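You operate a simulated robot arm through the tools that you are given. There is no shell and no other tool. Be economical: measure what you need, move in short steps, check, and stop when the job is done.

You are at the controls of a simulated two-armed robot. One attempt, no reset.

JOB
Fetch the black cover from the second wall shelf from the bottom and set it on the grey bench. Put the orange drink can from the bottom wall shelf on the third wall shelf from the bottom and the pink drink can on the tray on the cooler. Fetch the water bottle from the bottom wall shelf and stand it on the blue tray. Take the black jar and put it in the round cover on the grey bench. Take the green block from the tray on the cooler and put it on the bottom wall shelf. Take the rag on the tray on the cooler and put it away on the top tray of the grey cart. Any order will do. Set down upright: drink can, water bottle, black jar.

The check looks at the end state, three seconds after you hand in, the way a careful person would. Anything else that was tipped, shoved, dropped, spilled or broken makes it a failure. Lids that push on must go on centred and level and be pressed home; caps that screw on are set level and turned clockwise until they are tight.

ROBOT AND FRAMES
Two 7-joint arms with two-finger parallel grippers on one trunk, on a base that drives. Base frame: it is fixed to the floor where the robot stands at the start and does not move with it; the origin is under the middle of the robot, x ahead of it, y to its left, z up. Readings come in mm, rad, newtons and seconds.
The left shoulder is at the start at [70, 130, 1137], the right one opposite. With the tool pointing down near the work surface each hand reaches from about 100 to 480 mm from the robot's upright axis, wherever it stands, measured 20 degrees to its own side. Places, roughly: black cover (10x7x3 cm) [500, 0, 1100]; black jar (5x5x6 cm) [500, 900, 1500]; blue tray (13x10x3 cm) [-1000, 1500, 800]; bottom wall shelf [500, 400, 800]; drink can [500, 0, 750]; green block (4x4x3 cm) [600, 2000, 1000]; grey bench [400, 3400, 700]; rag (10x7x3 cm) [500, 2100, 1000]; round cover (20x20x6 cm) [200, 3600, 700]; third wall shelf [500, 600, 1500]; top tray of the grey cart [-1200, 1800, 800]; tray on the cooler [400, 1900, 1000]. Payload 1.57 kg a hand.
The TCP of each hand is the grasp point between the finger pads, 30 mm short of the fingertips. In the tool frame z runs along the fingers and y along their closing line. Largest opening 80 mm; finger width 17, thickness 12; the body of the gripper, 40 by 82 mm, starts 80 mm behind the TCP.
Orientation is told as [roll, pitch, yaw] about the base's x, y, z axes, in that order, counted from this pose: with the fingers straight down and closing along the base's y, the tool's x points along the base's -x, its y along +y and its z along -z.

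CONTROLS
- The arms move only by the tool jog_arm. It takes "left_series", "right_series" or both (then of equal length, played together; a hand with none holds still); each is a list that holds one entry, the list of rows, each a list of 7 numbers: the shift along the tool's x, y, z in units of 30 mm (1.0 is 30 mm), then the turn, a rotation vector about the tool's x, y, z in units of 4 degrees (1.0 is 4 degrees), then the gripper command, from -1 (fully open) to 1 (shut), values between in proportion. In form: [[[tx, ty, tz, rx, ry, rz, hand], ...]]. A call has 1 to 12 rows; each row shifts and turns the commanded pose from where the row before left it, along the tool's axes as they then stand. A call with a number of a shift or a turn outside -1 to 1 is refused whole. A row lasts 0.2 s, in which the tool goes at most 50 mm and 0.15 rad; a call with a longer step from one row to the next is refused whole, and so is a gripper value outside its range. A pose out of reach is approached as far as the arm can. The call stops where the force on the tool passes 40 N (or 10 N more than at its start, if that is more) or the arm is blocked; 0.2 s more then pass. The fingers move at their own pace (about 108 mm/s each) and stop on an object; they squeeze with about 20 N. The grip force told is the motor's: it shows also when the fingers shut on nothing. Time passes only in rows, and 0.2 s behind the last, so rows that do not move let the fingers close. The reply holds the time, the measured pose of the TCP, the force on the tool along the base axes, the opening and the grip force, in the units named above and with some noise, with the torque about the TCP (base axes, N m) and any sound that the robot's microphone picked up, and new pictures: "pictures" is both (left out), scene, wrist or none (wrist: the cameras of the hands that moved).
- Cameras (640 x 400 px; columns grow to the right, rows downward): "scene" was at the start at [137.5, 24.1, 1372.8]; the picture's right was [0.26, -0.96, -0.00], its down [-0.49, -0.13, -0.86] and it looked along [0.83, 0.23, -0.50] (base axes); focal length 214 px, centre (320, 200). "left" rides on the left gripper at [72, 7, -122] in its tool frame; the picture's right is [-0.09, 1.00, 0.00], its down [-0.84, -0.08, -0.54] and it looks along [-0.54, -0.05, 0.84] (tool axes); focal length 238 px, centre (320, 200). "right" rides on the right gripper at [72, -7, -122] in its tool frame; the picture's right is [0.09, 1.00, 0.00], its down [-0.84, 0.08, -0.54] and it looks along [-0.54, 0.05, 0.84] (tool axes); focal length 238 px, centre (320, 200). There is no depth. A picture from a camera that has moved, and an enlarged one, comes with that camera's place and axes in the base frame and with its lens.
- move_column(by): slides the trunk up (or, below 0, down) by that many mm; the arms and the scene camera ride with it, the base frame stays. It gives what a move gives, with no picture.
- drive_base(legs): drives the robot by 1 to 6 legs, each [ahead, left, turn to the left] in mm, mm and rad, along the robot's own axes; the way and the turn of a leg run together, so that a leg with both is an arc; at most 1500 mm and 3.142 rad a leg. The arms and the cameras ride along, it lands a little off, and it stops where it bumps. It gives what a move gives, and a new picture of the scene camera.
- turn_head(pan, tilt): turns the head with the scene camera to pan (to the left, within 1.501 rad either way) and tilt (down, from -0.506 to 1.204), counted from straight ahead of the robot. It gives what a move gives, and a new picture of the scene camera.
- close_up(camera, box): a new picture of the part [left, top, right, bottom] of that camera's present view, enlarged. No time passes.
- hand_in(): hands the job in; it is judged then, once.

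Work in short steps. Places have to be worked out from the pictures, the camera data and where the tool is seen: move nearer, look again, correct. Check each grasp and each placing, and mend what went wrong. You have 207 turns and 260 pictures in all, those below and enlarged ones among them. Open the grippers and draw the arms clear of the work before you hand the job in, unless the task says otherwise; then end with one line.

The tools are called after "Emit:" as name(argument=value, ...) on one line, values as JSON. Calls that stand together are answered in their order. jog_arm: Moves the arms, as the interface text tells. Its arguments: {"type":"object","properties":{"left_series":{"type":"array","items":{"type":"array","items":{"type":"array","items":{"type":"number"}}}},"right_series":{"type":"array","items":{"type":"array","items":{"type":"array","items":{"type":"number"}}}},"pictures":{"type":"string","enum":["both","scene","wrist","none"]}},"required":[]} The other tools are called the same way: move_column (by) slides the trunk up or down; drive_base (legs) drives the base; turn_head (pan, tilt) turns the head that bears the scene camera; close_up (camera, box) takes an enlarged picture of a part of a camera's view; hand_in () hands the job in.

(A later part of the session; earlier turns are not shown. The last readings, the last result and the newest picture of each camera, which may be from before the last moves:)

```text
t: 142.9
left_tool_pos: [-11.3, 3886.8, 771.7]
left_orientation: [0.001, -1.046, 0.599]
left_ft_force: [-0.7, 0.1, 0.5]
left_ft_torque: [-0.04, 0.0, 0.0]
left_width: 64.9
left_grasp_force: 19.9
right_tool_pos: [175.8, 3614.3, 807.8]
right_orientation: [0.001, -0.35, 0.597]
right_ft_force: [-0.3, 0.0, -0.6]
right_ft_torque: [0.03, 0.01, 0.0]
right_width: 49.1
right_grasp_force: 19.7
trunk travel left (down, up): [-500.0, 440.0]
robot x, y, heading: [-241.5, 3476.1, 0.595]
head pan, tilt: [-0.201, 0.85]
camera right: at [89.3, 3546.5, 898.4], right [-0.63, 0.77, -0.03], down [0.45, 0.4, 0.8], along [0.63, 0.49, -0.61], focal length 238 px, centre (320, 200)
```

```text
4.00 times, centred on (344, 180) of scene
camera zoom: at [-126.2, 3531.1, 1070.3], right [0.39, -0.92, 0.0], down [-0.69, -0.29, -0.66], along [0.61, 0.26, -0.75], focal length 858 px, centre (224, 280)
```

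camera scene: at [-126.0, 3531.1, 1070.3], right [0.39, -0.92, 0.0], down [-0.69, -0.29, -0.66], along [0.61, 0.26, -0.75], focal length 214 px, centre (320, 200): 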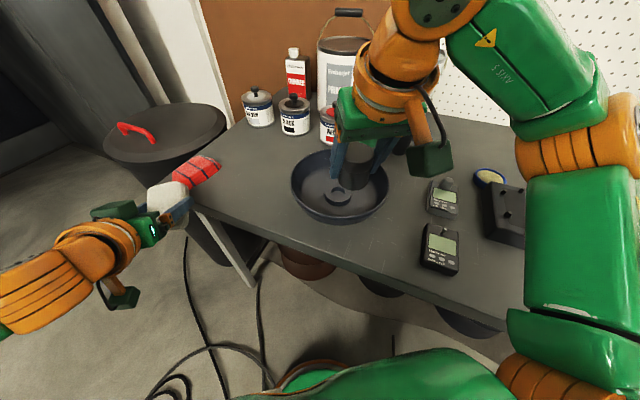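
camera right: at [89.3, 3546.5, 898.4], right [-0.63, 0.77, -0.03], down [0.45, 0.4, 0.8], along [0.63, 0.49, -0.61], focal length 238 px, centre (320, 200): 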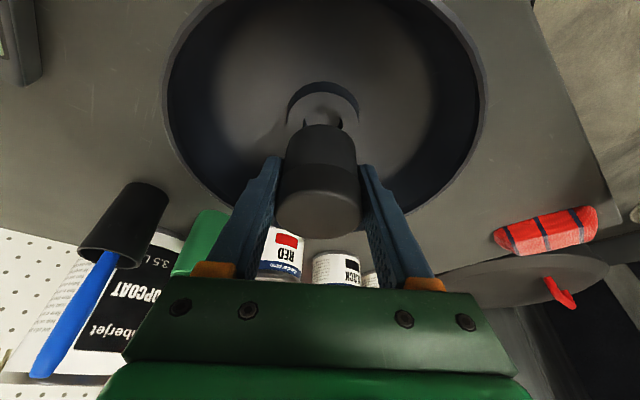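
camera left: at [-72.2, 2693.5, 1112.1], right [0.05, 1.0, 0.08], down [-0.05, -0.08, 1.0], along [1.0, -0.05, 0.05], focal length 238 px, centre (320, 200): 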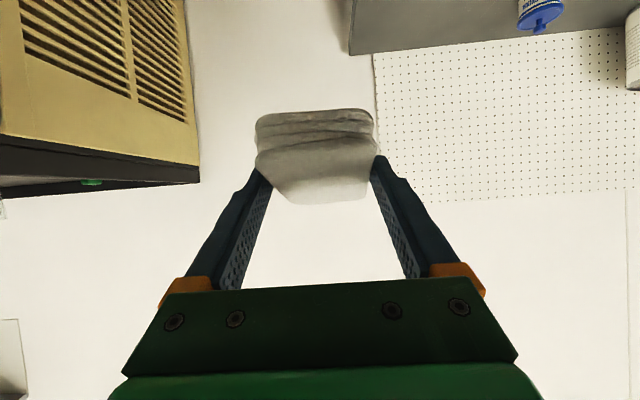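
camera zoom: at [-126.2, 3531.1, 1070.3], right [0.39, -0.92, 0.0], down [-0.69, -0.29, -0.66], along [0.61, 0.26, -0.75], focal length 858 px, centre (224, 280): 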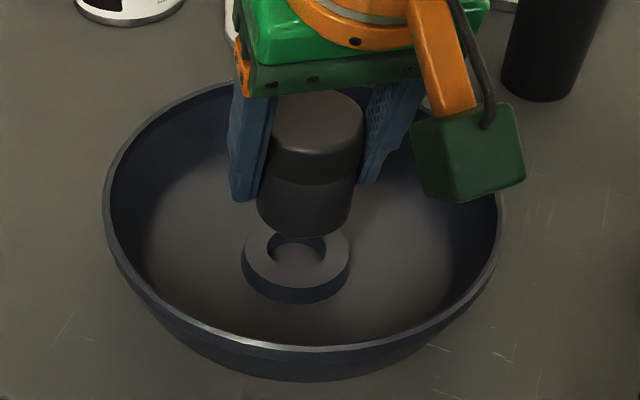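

Ring centre ≈(180,3617), about 5 mm ahead of the TCP. Adjusting, then lowering to contact.

Emit:
jog_arm(right_series=[[[-0.16, 0, 0.057, 0, 0, 0, 1], [0.25, 0, 0.69, 0, 0, 0, 1], [0.04, 0, 0.11, 0, 0, 0, 1], [0, 0, 0, 0, 0, 0, 1]]], pictures="none")

Emit:
close_up(camera="right", box=[200, 20, 440, 240])

Emit:
close_up(camera="scene", box=[280, 130, 408, 230])

```text
t: 143.9
left_tool_pos: [-13.3, 3887.8, 772.4]
left_orientation: [0.001, -1.044, 0.598]
left_ft_force: [0.2, -0.7, -0.7]
left_ft_torque: [0.05, 0.0, -0.01]
left_width: 65.2
left_grasp_force: 19.9
right_tool_pos: [179.5, 3617.1, 781.9]
right_orientation: [-0.002, -0.35, 0.6]
right_ft_force: [0.1, -1.4, -1.2]
right_ft_torque: [0.01, 0.01, 0.0]
right_width: 49.1
right_grasp_force: 20.5
trunk travel left (down, up): [-500.0, 440.0]
robot x, y, heading: [-239.4, 3472.4, 0.593]
head pan, tilt: [-0.201, 0.85]
```

```text
1.82 times, centred on (320, 130) of right
camera zoom: at [93.2, 3549.5, 873.2], right [-0.63, 0.77, -0.03], down [0.45, 0.4, 0.8], along [0.63, 0.49, -0.61], focal length 433 px, centre (320, 327)
```

zoom: 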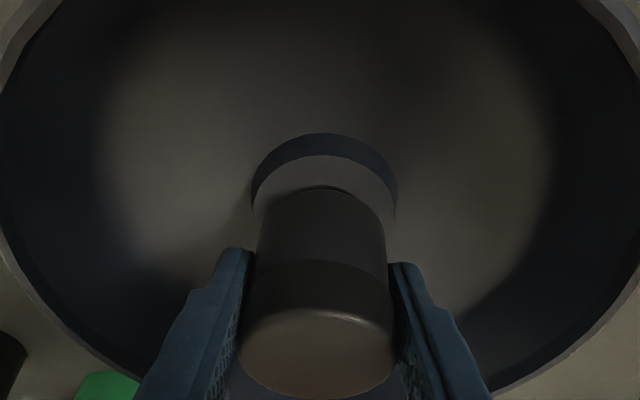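

```text
4.00 times, centred on (344, 180) of scene
camera zoom: at [-125.9, 3531.1, 1070.3], right [0.39, -0.92, 0.0], down [-0.69, -0.29, -0.66], along [0.61, 0.26, -0.75], focal length 858 px, centre (224, 280)
```

zoom: 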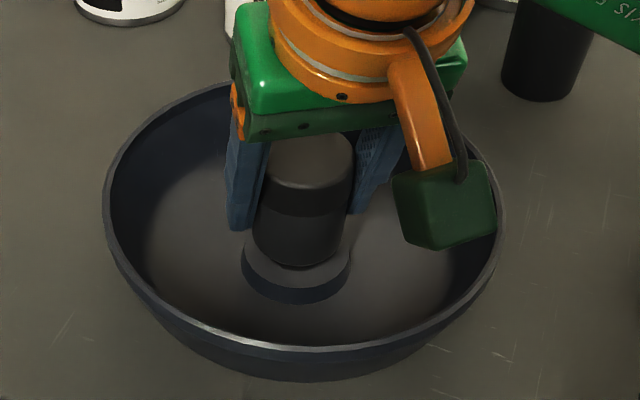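

The jar is about 5 mm too far forward on the ring. Moving back 5 mm and lowering in small steps.

Emit:
jog_arm(right_series=[[[0.157, 0, -0.057, 0, 0, 0, 1], [0.046, 0, 0.125, 0, 0, 0, 1], [0.034, 0, 0.094, 0, 0, 0, 1], [0, 0, 0, 0, 0, 0, 1]]], pictures="none")

Emit:
close_up(camera="scene", box=[280, 130, 408, 230])

```text
t: 144.9
left_tool_pos: [-12.2, 3886.6, 772.9]
left_orientation: [0.001, -1.045, 0.598]
left_ft_force: [-0.8, -0.2, -0.5]
left_ft_torque: [0.01, 0.01, 0.02]
left_width: 65.1
left_grasp_force: 20.2
right_tool_pos: [175.4, 3614.5, 776.4]
right_orientation: [0.0, -0.349, 0.6]
right_ft_force: [-0.6, 0.1, -1.6]
right_ft_torque: [0.01, 0.03, 0.01]
right_width: 48.6
right_grasp_force: 19.6
trunk travel left (down, up): [-500.0, 440.0]
robot x, y, heading: [-238.5, 3471.9, 0.599]
head pan, tilt: [-0.201, 0.85]
```

```text
4.00 times, centred on (344, 180) of scene
camera zoom: at [-126.0, 3531.2, 1070.3], right [0.39, -0.92, 0.0], down [-0.69, -0.29, -0.66], along [0.61, 0.26, -0.75], focal length 858 px, centre (224, 280)
```

zoom: 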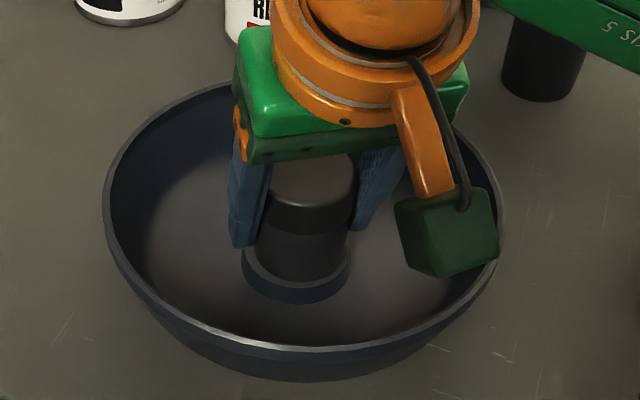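

Well centred now. Lowering a few more millimetres to contact.

Emit:
jog_arm(right_series=[[[0.034, 0, 0.094, 0, 0, 0, 1], [0.034, 0, 0.094, 0, 0, 0, 1], [0, 0, 0, 0, 0, 0, 1]]], pictures="wrist")

```text
t: 145.7
left_tool_pos: [-11.7, 3887.4, 772.4]
left_orientation: [-0.002, -1.045, 0.6]
left_ft_force: [-0.3, 0.9, -0.4]
left_ft_torque: [-0.02, -0.01, 0.0]
left_width: 64.8
left_grasp_force: 19.8
right_tool_pos: [176.6, 3613.4, 770.1]
right_orientation: [0.0, -0.348, 0.598]
right_ft_force: [-0.5, -0.5, 0.0]
right_ft_torque: [-0.01, -0.01, -0.01]
right_width: 48.7
right_grasp_force: 20.4
trunk travel left (down, up): [-500.0, 440.0]
robot x, y, heading: [-237.9, 3470.9, 0.596]
head pan, tilt: [-0.201, 0.85]
camera right: at [89.1, 3545.7, 860.3], right [-0.63, 0.77, -0.03], down [0.45, 0.4, 0.8], along [0.63, 0.49, -0.61], focal length 238 px, centre (320, 200)
```

right: 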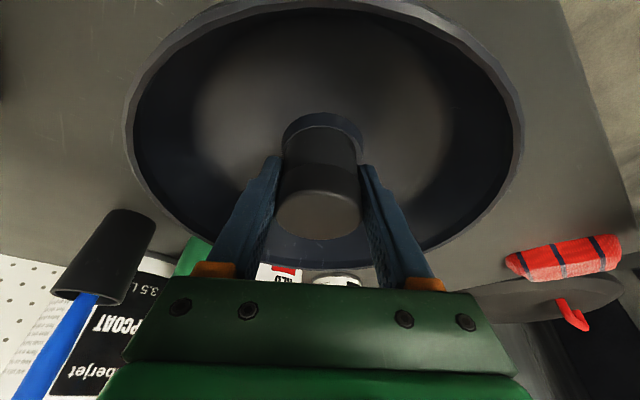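

Nearly there. Another 4 mm down.

Emit:
jog_arm(right_series=[[[0.023, 0, 0.063, 0, 0, 0, 1], [0.023, 0, 0.063, 0, 0, 0, 1], [0, 0, 0, 0, 0, 0, 1]]], pictures="wrist")

```text
t: 146.5
left_tool_pos: [-11.8, 3886.8, 773.2]
left_orientation: [0.001, -1.044, 0.598]
left_ft_force: [0.0, 0.9, -0.5]
left_ft_torque: [-0.01, -0.02, 0.01]
left_width: 64.7
left_grasp_force: 20.0
right_tool_pos: [176.0, 3612.6, 766.0]
right_orientation: [0.0, -0.349, 0.599]
right_ft_force: [0.1, -0.7, -1.2]
right_ft_torque: [0.0, 0.02, -0.01]
right_width: 48.7
right_grasp_force: 20.0
trunk travel left (down, up): [-500.0, 440.0]
robot x, y, heading: [-236.9, 3473.6, 0.596]
head pan, tilt: [-0.201, 0.85]
camera right: at [88.3, 3546.1, 856.8], right [-0.63, 0.77, -0.03], down [0.45, 0.4, 0.8], along [0.63, 0.49, -0.61], focal length 238 px, centre (320, 200)
```

right: 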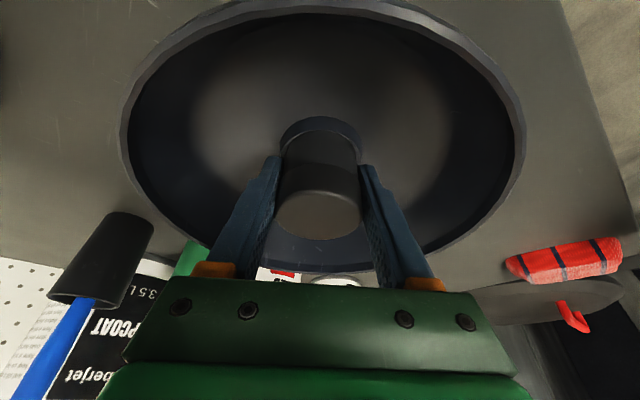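

No contact force yet. Continuing another 5 mm.

Emit:
jog_arm(right_series=[[[0.028, 0, 0.078, 0, 0, 0, 1], [0.028, 0, 0.078, 0, 0, 0, 1], [0, 0, 0, 0, 0, 0, 1]]], pictures="none")

Emit:
close_up(camera="right", box=[240, 80, 400, 260])

Emit:
close_up(camera="scene", box=[280, 130, 408, 230])

```text
t: 147.3
left_tool_pos: [-14.4, 3887.4, 773.7]
left_orientation: [-0.002, -1.047, 0.598]
left_ft_force: [-0.5, 1.4, -0.8]
left_ft_torque: [0.0, -0.02, -0.04]
left_width: 65.1
left_grasp_force: 19.9
right_tool_pos: [175.3, 3612.3, 762.5]
right_orientation: [0.001, -0.352, 0.599]
right_ft_force: [3.6, 1.7, 15.1]
right_ft_torque: [0.03, -0.09, -0.07]
right_width: 49.1
right_grasp_force: 19.6
trunk travel left (down, up): [-500.0, 440.0]
robot x, y, heading: [-240.2, 3474.4, 0.6]
head pan, tilt: [-0.201, 0.85]
```

```text
2.22 times, centred on (320, 170) of right
camera zoom: at [87.1, 3545.4, 853.0], right [-0.63, 0.77, -0.03], down [0.45, 0.4, 0.8], along [0.63, 0.49, -0.6], focal length 530 px, centre (320, 267)
```

zoom: 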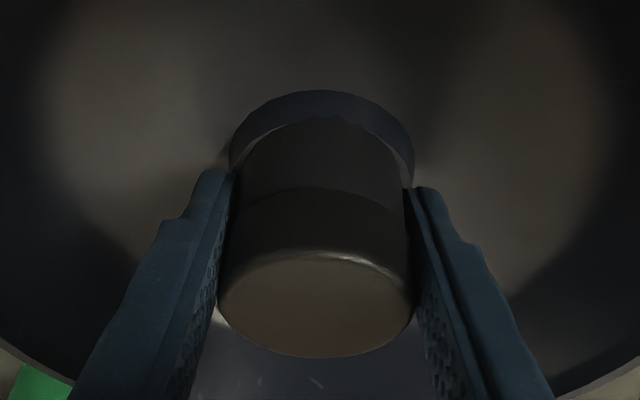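

```text
4.00 times, centred on (344, 180) of scene
camera zoom: at [-128.1, 3530.8, 1070.8], right [0.39, -0.92, 0.0], down [-0.69, -0.29, -0.66], along [0.61, 0.26, -0.75], focal length 858 px, centre (224, 280)
```

zoom: 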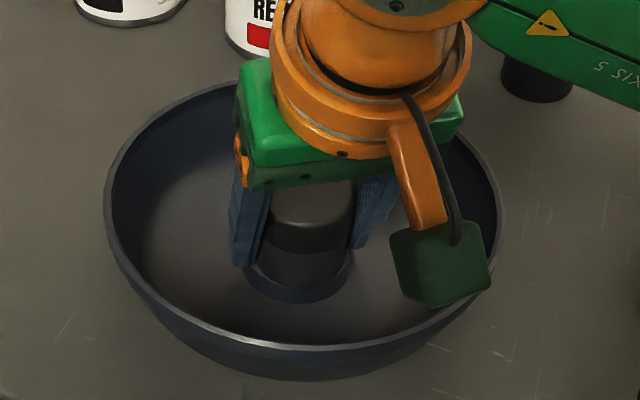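

Contact (15 N). Opening and rising straight up.

Emit:
jog_arm(right_series=[[[0, 0, 0, 0, 0, 0, 0.1], [0, 0, 0, 0, 0, 0, -0.65], [0, 0, 0, 0, 0, 0, -0.65], [-0.17, 0, -0.47, 0, 0, 0, -0.65], [-0.342, 0, -0.94, 0, 0, 0, -0.65], [-0.342, 0, -0.94, 0, 0, 0, -0.65], [-0.342, 0, -0.94, 0, 0, 0, -0.65], [-0.342, 0, -0.94, 0, 0, 0, -0.65], [0.94, 0, -0.342, 0, 0, 0, -1], [0.94, 0, -0.342, 0, 0, 0, -1], [0.94, 0, -0.342, 0, 0, 0, -1], [0, 0, 0, 0, 0, 0, -1]]], pictures="both")

Emit:
close_up(camera="scene", box=[280, 130, 408, 230])

```text
t: 149.9
left_tool_pos: [-11.2, 3887.0, 771.9]
left_orientation: [0.0, -1.044, 0.598]
left_ft_force: [0.5, -0.5, -1.1]
left_ft_torque: [0.05, 0.03, 0.01]
left_width: 65.2
left_grasp_force: 20.1
right_tool_pos: [102.2, 3562.7, 897.3]
right_orientation: [0.0, -0.349, 0.598]
right_ft_force: [-0.4, -0.7, 0.3]
right_ft_torque: [0.0, 0.02, 0.0]
right_width: 79.9
right_grasp_force: 0.1
trunk travel left (down, up): [-500.0, 440.0]
robot x, y, heading: [-242.8, 3468.8, 0.598]
head pan, tilt: [-0.201, 0.85]
camera scene: at [-125.9, 3531.3, 1070.3], right [0.39, -0.92, 0.0], down [-0.69, -0.29, -0.66], along [0.61, 0.26, -0.75], focal length 214 px, centre (320, 200)
camera right: at [14.7, 3495.8, 987.7], right [-0.63, 0.77, -0.03], down [0.45, 0.4, 0.8], along [0.63, 0.49, -0.61], focal length 238 px, centre (320, 200)
```

scene: 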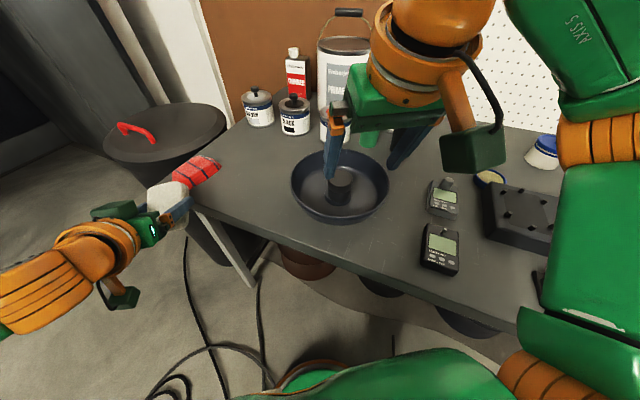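
right: 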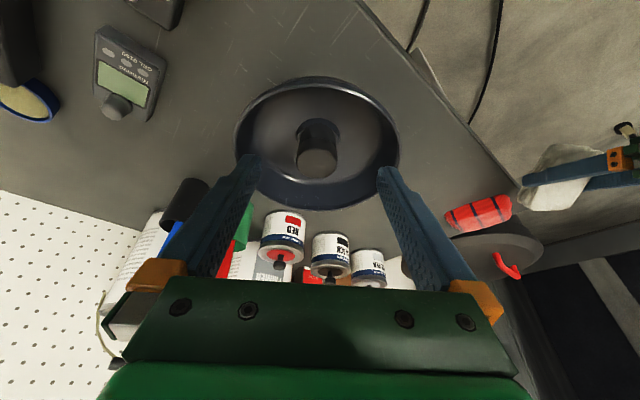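

```text
4.00 times, centred on (344, 180) of scene
camera zoom: at [-125.9, 3531.3, 1070.3], right [0.39, -0.92, 0.0], down [-0.69, -0.29, -0.66], along [0.61, 0.26, -0.75], focal length 858 px, centre (224, 280)
```

zoom: 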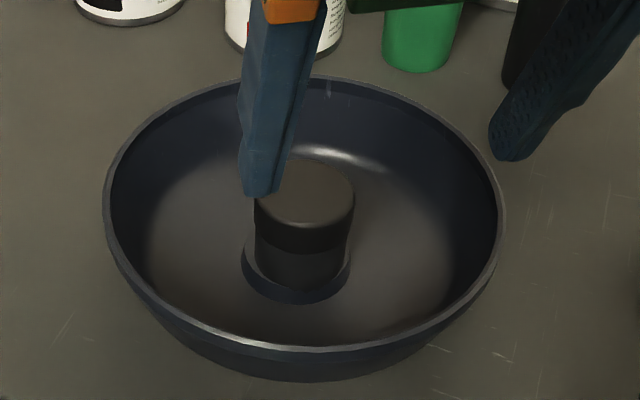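

The jar stands level, centred in the round cover. Now the rag goes to the cart: raise the trunk, back away from the bench, and turn to face the cart.

Emit:
move_column(by=250)

Emit:
drive_base(legs=[[-300, 0, 0], [0, 0, -2.6]])

Emit:
turn_head(pan=0.0, tilt=0.3)

```text
t: 152.5
left_tool_pos: [-11.8, 3886.7, 1021.8]
left_orientation: [-0.001, -1.044, 0.601]
left_ft_force: [-0.6, 0.2, -0.1]
left_ft_torque: [0.02, 0.02, 0.02]
left_width: 65.1
left_grasp_force: 20.1
right_tool_pos: [101.6, 3562.2, 1147.9]
right_orientation: [0.0, -0.35, 0.599]
right_ft_force: [-0.7, -0.7, 0.2]
right_ft_torque: [-0.04, 0.02, 0.01]
right_width: 79.8
right_grasp_force: 0.1
trunk travel left (down, up): [-750.0, 190.0]
robot x, y, heading: [-240.5, 3474.2, 0.604]
head pan, tilt: [-0.201, 0.85]
```

```text
t: 160.6
left_tool_pos: [-450.4, 2827.0, 1021.9]
left_orientation: [0.0, -1.044, -1.945]
left_ft_force: [0.3, 0.0, -0.7]
left_ft_torque: [0.0, -0.01, 0.0]
left_width: 64.9
left_grasp_force: 20.2
right_tool_pos: [-724.6, 3030.4, 1147.2]
right_orientation: [0.001, -0.35, -1.946]
right_ft_force: [0.2, 0.1, 0.3]
right_ft_torque: [-0.01, 0.02, -0.01]
right_width: 80.0
right_grasp_force: 0.1
trunk travel left (down, up): [-750.0, 190.0]
robot x, y, heading: [-494.2, 3297.7, -1.948]
head pan, tilt: [-0.201, 0.85]
camera scene: at [-554.9, 3185.7, 1320.3], right [-0.84, 0.54, 0.0], down [0.41, 0.63, -0.66], along [-0.36, -0.55, -0.75], focal length 214 px, centre (320, 200)
```

scene: 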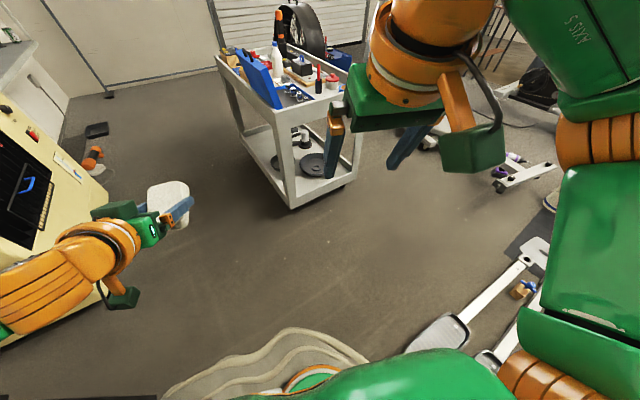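

```text
t: 161.6
left_tool_pos: [-449.8, 2826.0, 1022.7]
left_orientation: [0.001, -1.046, -1.947]
left_ft_force: [-0.1, -0.4, -0.4]
left_ft_torque: [0.0, 0.0, 0.04]
left_width: 65.1
left_grasp_force: 19.5
right_tool_pos: [-724.8, 3030.1, 1148.4]
right_orientation: [-0.002, -0.351, -1.947]
right_ft_force: [0.6, 0.3, 0.1]
right_ft_torque: [-0.02, -0.01, 0.01]
right_width: 80.1
right_grasp_force: 0.1
trunk travel left (down, up): [-750.0, 190.0]
robot x, y, heading: [-492.3, 3299.6, -1.941]
head pan, tilt: [0.0, 0.3]
camera scene: at [-546.7, 3164.5, 1368.6], right [-0.93, 0.37, 0.0], down [0.11, 0.28, -0.95], along [-0.35, -0.89, -0.3], focal length 214 px, centre (320, 200)
```

scene: 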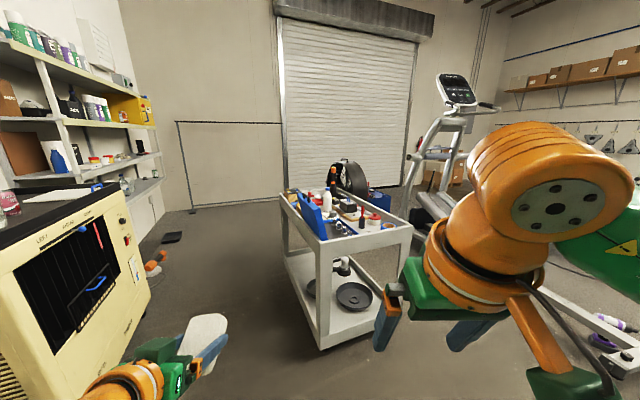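

The cart's top tray spans roughly x −900…−1430, y 1250…2290. I'll raise the trunk fully, drive down the aisle to about (−480,1950), then turn to face the cart.

Emit:
move_column(by=185)

Emit:
drive_base(legs=[[1270, 420, 0], [0, 0, -1.2]])

Emit:
turn_head(pan=0.0, tilt=0.75)

```text
t: 163.6
left_tool_pos: [-450.0, 2826.9, 1206.9]
left_orientation: [0.0, -1.045, -1.946]
left_ft_force: [-0.5, 0.3, 0.2]
left_ft_torque: [0.01, -0.02, 0.01]
left_width: 64.9
left_grasp_force: 20.2
right_tool_pos: [-724.9, 3029.2, 1332.3]
right_orientation: [0.001, -0.348, -1.947]
right_ft_force: [-1.2, -0.5, 0.0]
right_ft_torque: [-0.02, 0.01, -0.01]
right_width: 80.0
right_grasp_force: 0.0
trunk travel left (down, up): [-935.0, 5.0]
robot x, y, heading: [-498.8, 3295.5, -1.944]
head pan, tilt: [0.0, 0.3]
```

```text
t: 173.2
left_tool_pos: [-1006.3, 1769.4, 1206.0]
left_orientation: [-0.001, -1.046, 3.112]
left_ft_force: [0.6, -0.5, -0.1]
left_ft_torque: [-0.01, 0.0, -0.01]
left_width: 65.0
left_grasp_force: 19.7
right_tool_pos: [-907.6, 2097.4, 1332.5]
right_orientation: [0.0, -0.348, 3.113]
right_ft_force: [0.1, -0.5, -0.1]
right_ft_torque: [0.0, -0.01, 0.01]
right_width: 80.1
right_grasp_force: 0.1
trunk travel left (down, up): [-935.0, 5.0]
robot x, y, heading: [-578.0, 1971.7, 3.107]
head pan, tilt: [0.0, 0.3]
camera scene: at [-722.1, 1975.7, 1553.7], right [0.03, 1.0, 0.0], down [0.3, -0.01, -0.96], along [-0.95, 0.03, -0.3], focal length 214 px, centre (320, 200)
```

scene: 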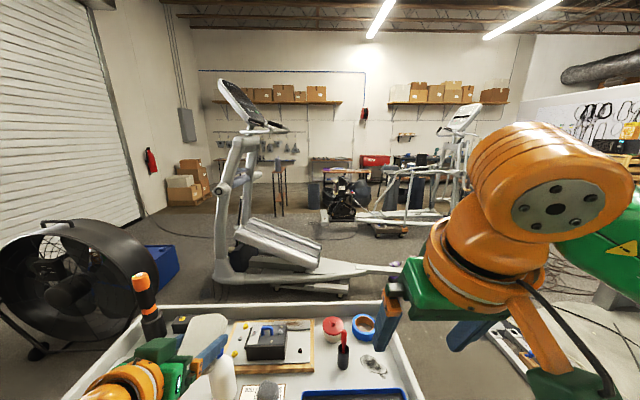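

```text
t: 174.2
left_tool_pos: [-1006.3, 1770.1, 1206.8]
left_orientation: [0.0, -1.048, 3.113]
left_ft_force: [0.5, -0.4, -0.6]
left_ft_torque: [0.06, 0.01, -0.06]
left_width: 65.0
left_grasp_force: 19.9
right_tool_pos: [-908.0, 2098.3, 1333.1]
right_orientation: [0.001, -0.35, 3.11]
right_ft_force: [0.3, 0.0, 0.2]
right_ft_torque: [0.03, 0.0, 0.0]
right_width: 79.9
right_grasp_force: 0.0
trunk travel left (down, up): [-935.0, 5.0]
robot x, y, heading: [-577.2, 1972.6, 3.108]
head pan, tilt: [0.0, 0.75]
camera scene: at [-711.6, 1976.0, 1513.4], right [0.03, 1.0, 0.0], down [0.68, -0.02, -0.73], along [-0.73, 0.02, -0.68], focal length 214 px, centre (320, 200)
```

scene: 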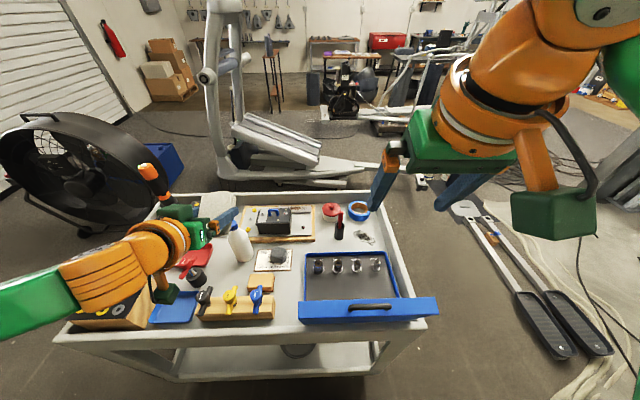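

I'm directly in front of the cart now. A close-up of the top tray will show a free spot for the rag and the blue tray.

Emit:
close_up(camera="scene", box=[60, 170, 444, 370])

Emit:
jog_arm(left_series=[[[0, 0, 0, 0, 0, 0, 1]]], pictures="wrist")

```text
1.67 times, centred on (252, 270) of scene
camera zoom: at [-711.6, 1976.0, 1513.4], right [0.03, 1.0, 0.0], down [0.68, -0.02, -0.73], along [-0.73, 0.02, -0.68], focal length 358 px, centre (433, 83)
```

zoom: 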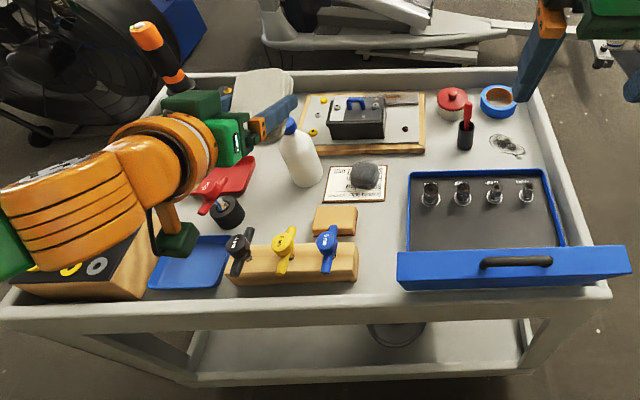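

```text
t: 174.6
left_tool_pos: [-1006.6, 1770.1, 1207.4]
left_orientation: [0.0, -1.047, 3.11]
left_ft_force: [-0.3, 0.0, -0.7]
left_ft_torque: [-0.01, -0.01, 0.05]
left_width: 64.8
left_grasp_force: 20.0
right_tool_pos: [-908.9, 2099.1, 1332.8]
right_orientation: [-0.001, -0.349, 3.111]
right_ft_force: [0.1, 0.2, -0.3]
right_ft_torque: [0.0, -0.03, 0.0]
right_width: 79.9
right_grasp_force: 0.0
trunk travel left (down, up): [-935.0, 5.0]
robot x, y, heading: [-580.5, 1972.9, 3.114]
head pan, tilt: [0.0, 0.75]
camera left: at [-865.1, 1760.1, 1207.1], right [-0.08, -0.99, 0.08], down [0.05, 0.08, 1.0], along [-1.0, 0.08, 0.05], focal length 238 px, centre (320, 200)
```

left: 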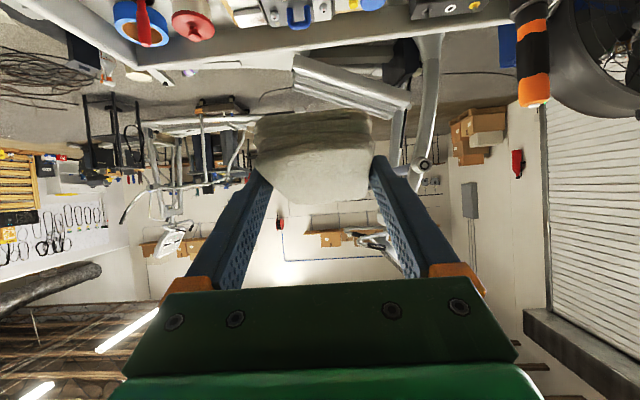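

Much of the tray is occupied. I'll shift the robot 330 mm to its left (towards −y) to see the part hidden by the hand.

Emit:
drive_base(legs=[[-60, 0, 0], [0, 330, 0]])

Emit:
close_up(camera="scene", box=[180, 150, 540, 375])

```text
t: 177.3
left_tool_pos: [-955.1, 1446.2, 1208.1]
left_orientation: [0.005, -1.045, 3.108]
left_ft_force: [-0.4, 0.1, -0.3]
left_ft_torque: [0.0, -0.02, 0.06]
left_width: 65.0
left_grasp_force: 19.8
right_tool_pos: [-856.5, 1775.2, 1331.8]
right_orientation: [0.007, -0.347, 3.111]
right_ft_force: [0.6, 0.3, -0.3]
right_ft_torque: [-0.02, 0.04, 0.0]
right_width: 80.4
right_grasp_force: 0.1
trunk travel left (down, up): [-935.0, 5.0]
robot x, y, heading: [-528.1, 1645.9, 3.115]
head pan, tilt: [0.0, 0.75]
camera scene: at [-660.4, 1652.6, 1513.4], right [0.03, 1.0, 0.0], down [0.68, -0.02, -0.73], along [-0.73, 0.02, -0.68], focal length 214 px, centre (320, 200)
```

scene: 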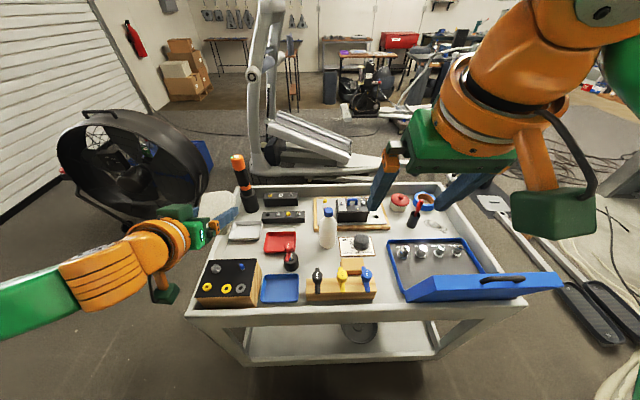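

```text
1.78 times, centred on (360, 262) of scene
camera zoom: at [-660.4, 1652.6, 1513.4], right [0.03, 1.0, 0.0], down [0.68, -0.02, -0.73], along [-0.73, 0.02, -0.68], focal length 381 px, centre (249, 89)
```

zoom: 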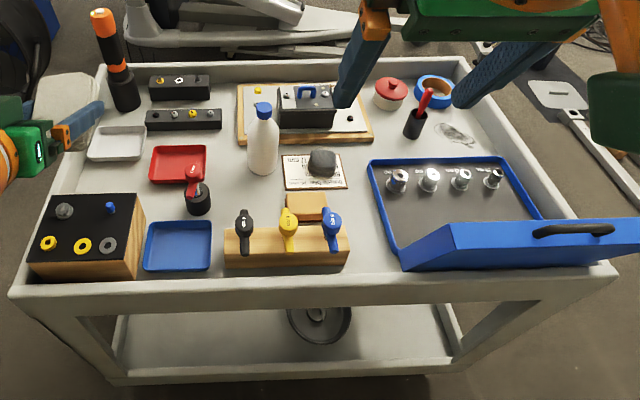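

The only adequate free patch is around (−1075,1660), between the dropper, bottle and valve block. I'll approach it diagonally (heading ≈2.21) so the gripper trails over the low blue tray, and first set the pitch to 40° so the rag lies flat.

Emit:
jog_arm(left_series=[[[0.47, 0, 0, 0, 1, 0, 1], [0.47, 0, 0, 0, 1, 0, 1], [0.47, 0, 0, 0, 1, 0, 1], [0.47, 0, 0, 0, 1, 0, 1], [0.47, 0, 0, 0, 1, 0, 1], [0, 0, 0, 0, 0, 0, 1]]], pictures="none")

Emit:
drive_base(legs=[[0, 345, 0], [0, 0, -0.905]])

Emit:
turn_head(pan=0.3, tilt=0.8)

```text
t: 178.7
left_tool_pos: [-912.0, 1440.2, 1151.8]
left_orientation: [0.0, -0.693, 3.113]
left_ft_force: [-0.8, -0.7, -0.2]
left_ft_torque: [-0.05, -0.01, -0.01]
left_width: 65.1
left_grasp_force: 20.1
right_tool_pos: [-858.4, 1771.6, 1333.1]
right_orientation: [0.002, -0.348, 3.111]
right_ft_force: [0.6, -0.6, -0.9]
right_ft_torque: [0.02, -0.03, -0.02]
right_width: 80.1
right_grasp_force: 0.1
trunk travel left (down, up): [-935.0, 5.0]
robot x, y, heading: [-526.5, 1646.4, 3.11]
head pan, tilt: [0.0, 0.75]
```

```text
t: 183.2
left_tool_pos: [-936.9, 1480.3, 1153.0]
left_orientation: [-0.002, -0.698, 2.205]
left_ft_force: [-0.2, 0.1, -0.7]
left_ft_torque: [0.0, 0.01, 0.0]
left_width: 64.9
left_grasp_force: 19.7
right_tool_pos: [-644.0, 1640.1, 1333.2]
right_orientation: [-0.001, -0.349, 2.204]
right_ft_force: [0.4, 0.5, 0.2]
right_ft_torque: [0.0, -0.01, -0.04]
right_width: 80.1
right_grasp_force: 0.1
trunk travel left (down, up): [-935.0, 5.0]
robot x, y, heading: [-539.0, 1298.1, 2.199]
head pan, tilt: [0.0, 0.75]
camera scene: at [-619.0, 1410.6, 1513.4], right [0.81, 0.59, 0.0], down [0.4, -0.55, -0.73], along [-0.43, 0.59, -0.68], focal length 214 px, centre (320, 200)
```

scene: 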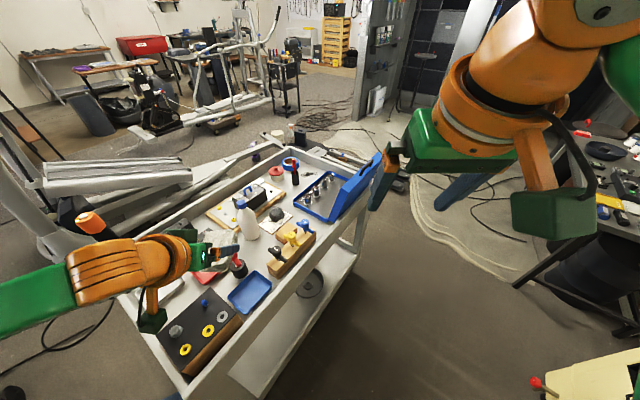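

```text
t: 184.0
left_tool_pos: [-936.6, 1481.2, 1152.9]
left_orientation: [0.0, -0.698, 2.203]
left_ft_force: [-0.4, 1.0, -0.1]
left_ft_torque: [-0.01, -0.01, -0.04]
left_width: 64.9
left_grasp_force: 20.7
right_tool_pos: [-642.4, 1641.1, 1331.9]
right_orientation: [-0.001, -0.35, 2.203]
right_ft_force: [0.0, 0.9, -0.7]
right_ft_torque: [0.0, 0.02, 0.01]
right_width: 80.2
right_grasp_force: 0.0
trunk travel left (down, up): [-935.0, 5.0]
robot x, y, heading: [-539.6, 1306.3, 2.204]
head pan, tilt: [0.3, 0.799]
camera scene: at [-634.3, 1392.2, 1509.4], right [0.6, 0.8, 0.0], down [0.58, -0.43, -0.7], along [-0.56, 0.42, -0.72], focal length 214 px, centre (320, 200)
```

scene: 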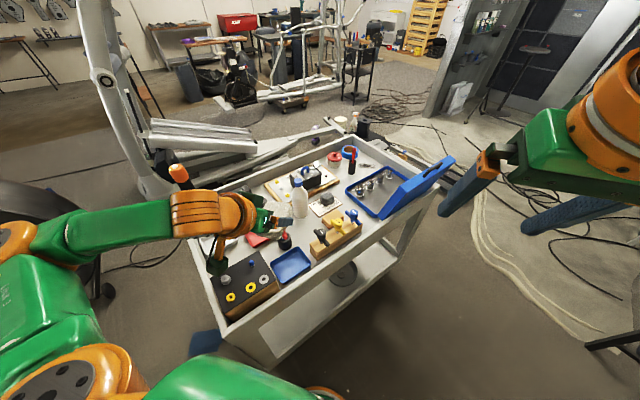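

Zooming to locate the patch precisely from this angle.

Emit:
close_up(camera="scene", box=[220, 160, 380, 260])

```text
4.00 times, centred on (300, 210) of scene
camera zoom: at [-634.3, 1392.2, 1509.4], right [0.6, 0.8, 0.0], down [0.58, -0.43, -0.7], along [-0.56, 0.42, -0.72], focal length 858 px, centre (400, 160)
```

zoom: 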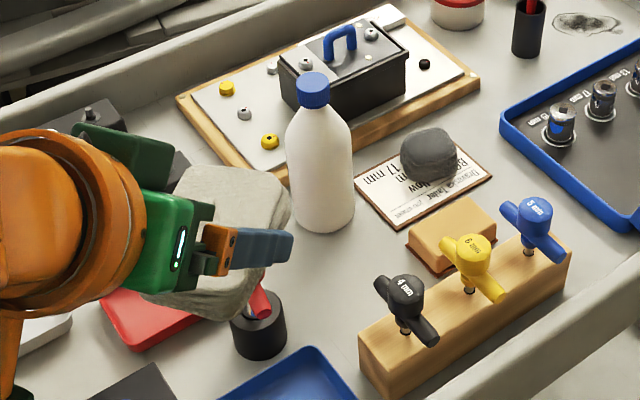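

Patch centre ≈(−1076,1659) with the tray at z≈800. Driving 100 mm closer, extending the arm 126 mm, and lowering the trunk 200 mm before looking again.

Emit:
drive_base(legs=[[100, 0, 0]])

Emit:
jog_arm(left_series=[[[-0.64, 0, 0.54, 0, 0, 0, 1], [-0.64, 0, 0.54, 0, 0, 0, 1], [-0.64, 0, 0.54, 0, 0, 0, 1], [-0.64, 0, 0.54, 0, 0, 0, 1], [-0.64, 0, 0.54, 0, 0, 0, 1], [0, 0, 0, 0, 0, 0, 1]]], pictures="none")

Emit:
move_column(by=-200)

Emit:
jog_arm(left_series=[[[0, 0, 0, 0, 0, 0, 1]]], pictures="both")

```text
t: 185.2
left_tool_pos: [-991.4, 1557.0, 1155.1]
left_orientation: [0.0, -0.703, 2.202]
left_ft_force: [0.5, 0.0, -0.7]
left_ft_torque: [0.04, -0.01, 0.02]
left_width: 64.9
left_grasp_force: 20.1
right_tool_pos: [-696.7, 1714.7, 1334.9]
right_orientation: [-0.001, -0.356, 2.202]
right_ft_force: [1.2, -0.3, -0.8]
right_ft_torque: [0.03, 0.04, 0.0]
right_width: 80.0
right_grasp_force: 0.0
trunk travel left (down, up): [-935.0, 5.0]
robot x, y, heading: [-596.6, 1380.8, 2.205]
head pan, tilt: [0.3, 0.799]
camera scene: at [-687.5, 1464.9, 1510.2], right [0.6, 0.8, 0.0], down [0.57, -0.42, -0.7], along [-0.56, 0.42, -0.71], focal length 214 px, centre (320, 200)
```

scene: 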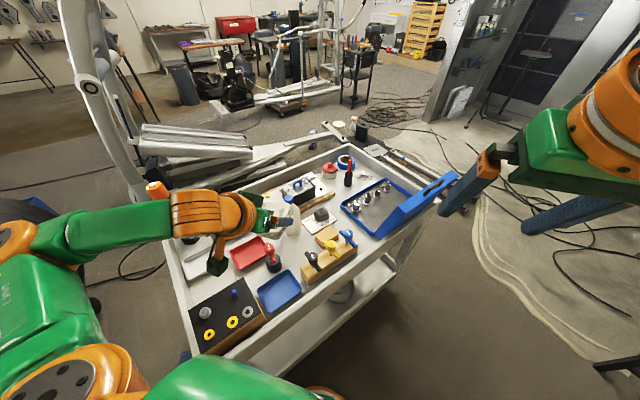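

```text
t: 186.6
left_tool_pos: [-1068.1, 1663.4, 1152.5]
left_orientation: [-0.001, -0.697, 2.203]
left_ft_force: [-0.1, -0.2, -1.2]
left_ft_torque: [-0.02, 0.02, -0.02]
left_width: 65.0
left_grasp_force: 20.0
right_tool_pos: [-700.2, 1720.7, 1332.5]
right_orientation: [0.0, -0.35, 2.203]
right_ft_force: [0.2, 0.3, -0.2]
right_ft_torque: [0.02, 0.02, -0.03]
right_width: 79.7
right_grasp_force: 0.0
trunk travel left (down, up): [-935.0, 5.0]
robot x, y, heading: [-599.6, 1382.8, 2.201]
head pan, tilt: [0.3, 0.799]
```

```text
t: 188.8
left_tool_pos: [-1068.1, 1662.9, 952.7]
left_orientation: [0.0, -0.698, 2.201]
left_ft_force: [0.3, -0.2, -2.1]
left_ft_torque: [-0.03, -0.03, 0.01]
left_width: 65.0
left_grasp_force: 20.2
right_tool_pos: [-700.9, 1722.3, 1133.1]
right_orientation: [0.001, -0.348, 2.203]
right_ft_force: [0.6, 0.3, -0.5]
right_ft_torque: [-0.01, -0.02, 0.03]
right_width: 79.9
right_grasp_force: 0.0
trunk travel left (down, up): [-735.0, 205.0]
robot x, y, heading: [-597.9, 1379.1, 2.202]
head pan, tilt: [0.3, 0.799]
```

```text
t: 189.2
left_tool_pos: [-1068.5, 1663.2, 952.4]
left_orientation: [-0.001, -0.695, 2.201]
left_ft_force: [0.7, -0.2, -0.7]
left_ft_torque: [-0.01, -0.03, -0.01]
left_width: 65.1
left_grasp_force: 19.6
right_tool_pos: [-700.9, 1722.7, 1132.3]
right_orientation: [0.0, -0.349, 2.203]
right_ft_force: [-0.1, 0.8, -0.5]
right_ft_torque: [0.02, 0.01, -0.02]
right_width: 80.1
right_grasp_force: 0.0
trunk travel left (down, up): [-735.0, 205.0]
robot x, y, heading: [-598.8, 1387.2, 2.2]
head pan, tilt: [0.3, 0.799]
camera scene: at [-693.2, 1472.9, 1309.4], right [0.6, 0.8, 0.0], down [0.58, -0.43, -0.7], along [-0.56, 0.42, -0.72], focal length 214 px, centre (320, 200)
camera left: at [-994.4, 1552.5, 1001.0], right [-0.85, -0.53, 0.06], down [-0.11, 0.28, 0.95], along [-0.52, 0.8, -0.3], focal length 238 px, centre (320, 200)
```

scene: 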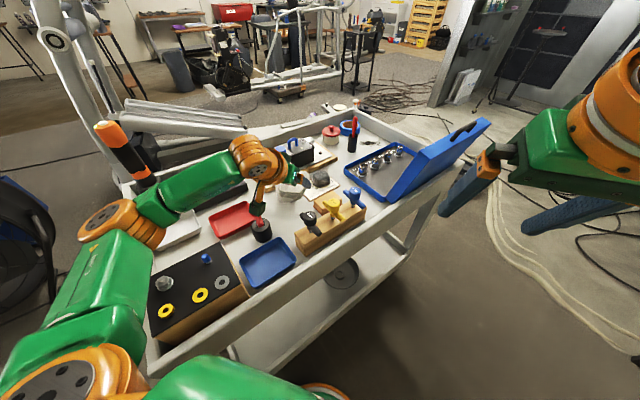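
left: 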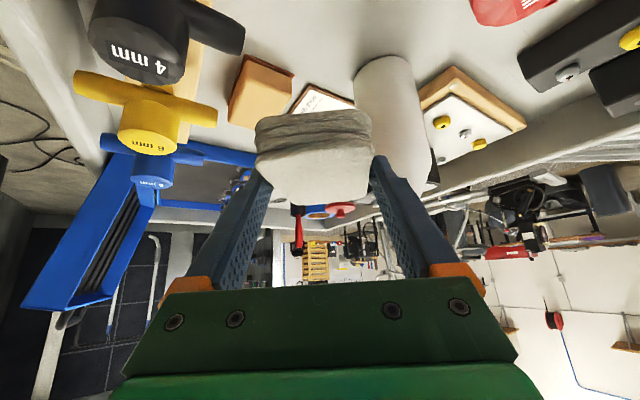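

I've triangulated the black tap lever at about (−1015,1654,877), so I shift the target left to (−1082,1642) for clearance. Then I lower 85 mm and check.

Emit:
jog_arm(left_series=[[[0.23, 0.77, -0.193, 0, 0, 0, 1], [0.5, 0, 0.6, 0, 0, 0, 1], [0.5, 0, 0.6, 0, 0, 0, 1], [0.5, 0, 0.6, 0, 0, 0, 1], [0.3, 0, 0.36, 0, 0, 0, 1], [0, 0, 0, 0, 0, 0, 1]]], pictures="both")

Emit:
close_up(camera="scene", box=[220, 140, 380, 260])

```text
t: 190.6
left_tool_pos: [-1082.4, 1641.1, 868.9]
left_orientation: [-0.001, -0.697, 2.202]
left_ft_force: [0.7, 0.2, -0.6]
left_ft_torque: [-0.04, 0.01, 0.01]
left_width: 65.1
left_grasp_force: 19.8
right_tool_pos: [-700.6, 1720.9, 1132.1]
right_orientation: [-0.001, -0.35, 2.203]
right_ft_force: [0.3, 0.1, 0.1]
right_ft_torque: [0.02, 0.01, 0.0]
right_width: 80.1
right_grasp_force: 0.1
trunk travel left (down, up): [-735.0, 205.0]
robot x, y, heading: [-601.8, 1383.3, 2.202]
head pan, tilt: [0.3, 0.799]
camera scene: at [-693.1, 1472.8, 1309.3], right [0.6, 0.8, 0.0], down [0.58, -0.43, -0.7], along [-0.56, 0.42, -0.72], focal length 214 px, centre (320, 200)
camera left: at [-1008.6, 1530.5, 916.8], right [-0.85, -0.53, 0.06], down [-0.11, 0.28, 0.95], along [-0.52, 0.8, -0.3], focal length 238 px, centre (320, 200)
```

scene: 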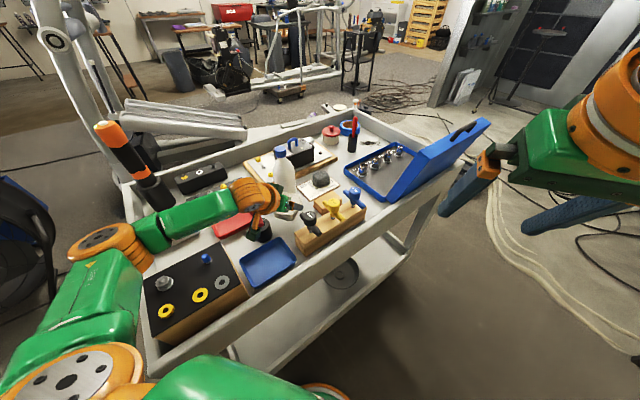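
left: 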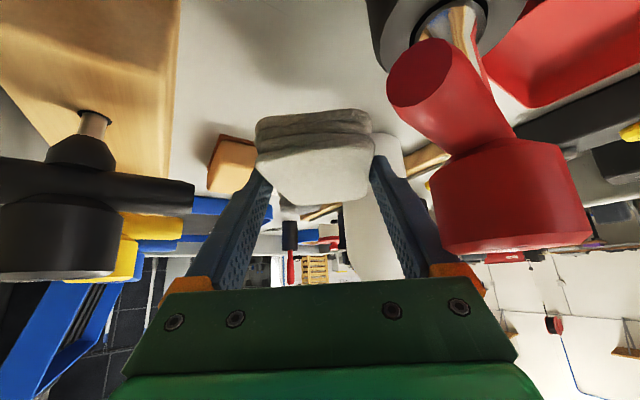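

```text
3.33 times, centred on (300, 200) of scene
camera zoom: at [-693.1, 1472.8, 1309.3], right [0.6, 0.8, 0.0], down [0.58, -0.43, -0.7], along [-0.56, 0.42, -0.72], focal length 715 px, centre (387, 200)
```

zoom: 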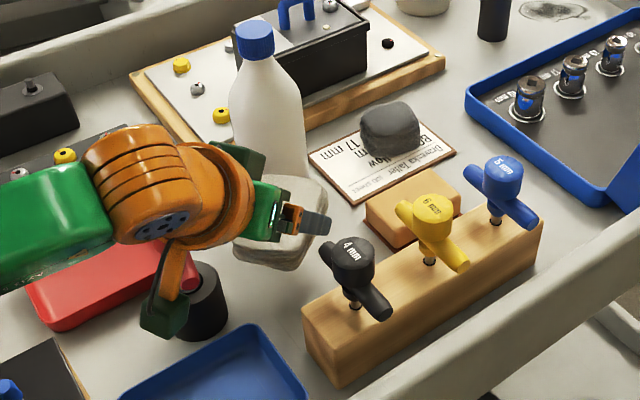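

The red tap head to the left is tight at this pitch. I'll rotate to a steeper ~24° pitch about the TCP to clear both taps, then check.

Emit:
jog_arm(left_series=[[[0, 0, 0, 0, 1, 0, 1], [0, 0, 0, 0, 1, 0, 1], [0, 0, 0, 0, 1, 0, 1], [0, 0, 0, 0, 1, 0, 1], [0, 0, 0, 0, 0, 0, 1]]], pictures="wrist")

Emit:
close_up(camera="scene", box=[220, 140, 380, 260])

```text
t: 191.8
left_tool_pos: [-1082.6, 1641.6, 866.9]
left_orientation: [-0.001, -0.418, 2.201]
left_ft_force: [-0.1, 0.6, -0.4]
left_ft_torque: [0.0, 0.0, 0.02]
left_width: 65.0
left_grasp_force: 20.3
right_tool_pos: [-700.8, 1722.1, 1133.2]
right_orientation: [0.002, -0.349, 2.202]
right_ft_force: [0.2, 0.6, 0.0]
right_ft_torque: [-0.02, 0.03, 0.01]
right_width: 80.0
right_grasp_force: 0.1
trunk travel left (down, up): [-735.0, 205.0]
robot x, y, heading: [-599.4, 1381.3, 2.205]
head pan, tilt: [0.3, 0.799]
camera left: at [-1018.9, 1545.8, 951.3], right [-0.85, -0.52, 0.04], down [-0.26, 0.49, 0.83], along [-0.45, 0.7, -0.55], focal length 238 px, centre (320, 200)
```

left: 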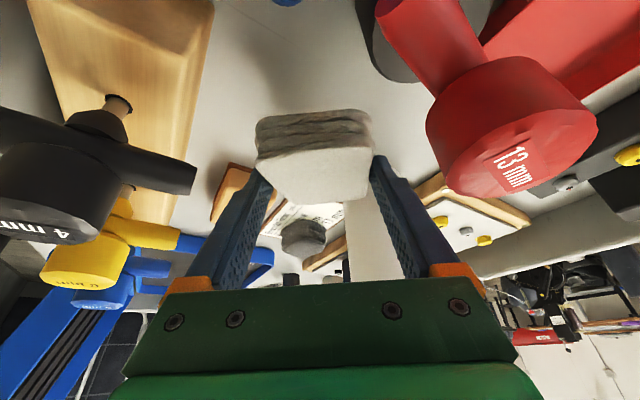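

```text
3.33 times, centred on (300, 200) of scene
camera zoom: at [-693.2, 1472.6, 1309.4], right [0.6, 0.8, 0.0], down [0.58, -0.43, -0.7], along [-0.56, 0.42, -0.72], focal length 715 px, centre (387, 200)
```

zoom: 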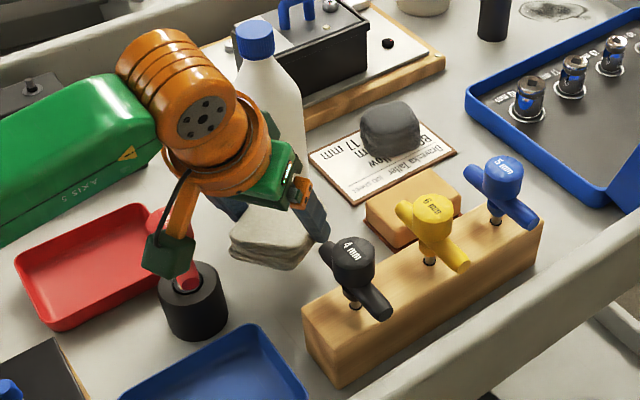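

Clear of the taps now. Lowering 20 mm and watching the force.

Emit:
jog_arm(left_series=[[[0.136, 0, 0.305, 0, 0, 0, 1], [0.136, 0, 0.305, 0, 0, 0, 1], [0, 0, 0, 0, 0, 0, 1]]], pictures="wrist")

Emit:
close_up(camera="scene", box=[240, 170, 340, 245])

```text
t: 192.6
left_tool_pos: [-1081.1, 1642.5, 847.6]
left_orientation: [-0.001, -0.416, 2.203]
left_ft_force: [0.0, -0.3, -0.8]
left_ft_torque: [0.04, 0.01, 0.01]
left_width: 65.1
left_grasp_force: 19.9
right_tool_pos: [-701.6, 1722.7, 1132.3]
right_orientation: [0.0, -0.35, 2.2]
right_ft_force: [0.4, 0.6, 0.0]
right_ft_torque: [-0.01, 0.01, 0.02]
right_width: 80.2
right_grasp_force: 0.1
trunk travel left (down, up): [-735.0, 205.0]
robot x, y, heading: [-601.6, 1385.1, 2.204]
head pan, tilt: [0.3, 0.799]
camera left: at [-1018.4, 1546.2, 930.9], right [-0.85, -0.52, 0.04], down [-0.26, 0.49, 0.83], along [-0.45, 0.7, -0.55], focal length 238 px, centre (320, 200)
```

left: 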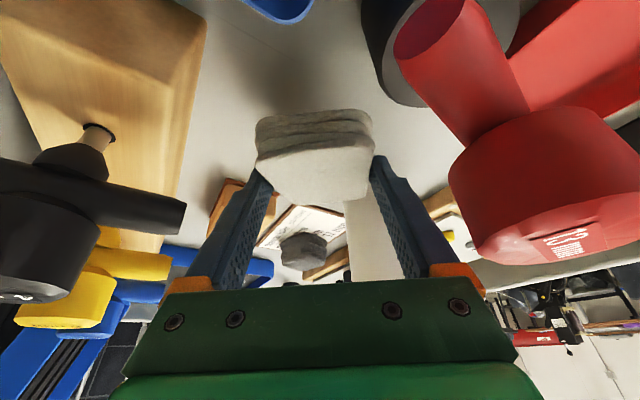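

```text
5.33 times, centred on (290, 208) of scene
camera zoom: at [-693.1, 1472.8, 1309.4], right [0.6, 0.8, 0.0], down [0.58, -0.43, -0.7], along [-0.56, 0.42, -0.72], focal length 1144 px, centre (480, 160)
```

zoom: 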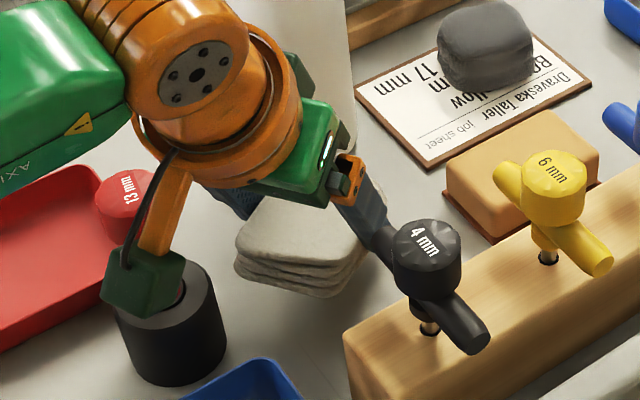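

Lowering 8 mm more in two steps.

Emit:
jog_arm(left_series=[[[0.054, 0, 0.122, 0, 0, 0, 1], [0.054, 0, 0.122, 0, 0, 0, 1], [0, 0, 0, 0, 0, 0, 1]]], pictures="none")

Emit:
close_up(camera="left", box=[200, 60, 440, 260])

```text
t: 193.3
left_tool_pos: [-1081.7, 1642.7, 839.6]
left_orientation: [-0.002, -0.419, 2.202]
left_ft_force: [-0.9, -0.1, -1.0]
left_ft_torque: [0.02, 0.02, 0.0]
left_width: 64.7
left_grasp_force: 19.8
right_tool_pos: [-701.1, 1721.9, 1131.7]
right_orientation: [0.0, -0.349, 2.202]
right_ft_force: [0.1, 0.2, 0.4]
right_ft_torque: [-0.03, -0.01, -0.03]
right_width: 80.3
right_grasp_force: 0.1
trunk travel left (down, up): [-735.0, 205.0]
robot x, y, heading: [-597.7, 1384.7, 2.203]
head pan, tilt: [0.3, 0.799]
```

```text
2.00 times, centred on (320, 160) of left
camera zoom: at [-1018.9, 1546.1, 923.1], right [-0.85, -0.52, 0.04], down [-0.26, 0.49, 0.83], along [-0.45, 0.7, -0.55], focal length 477 px, centre (320, 280)
```

zoom: 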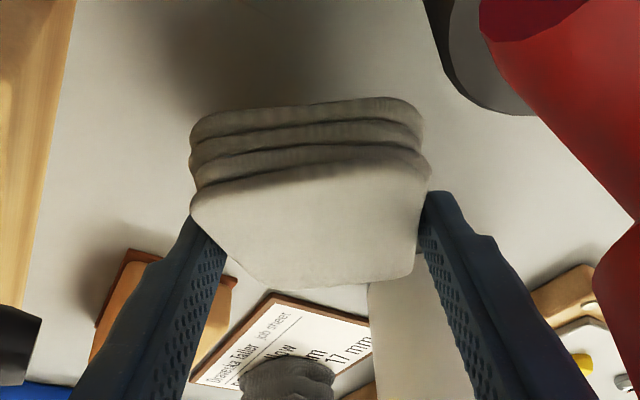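

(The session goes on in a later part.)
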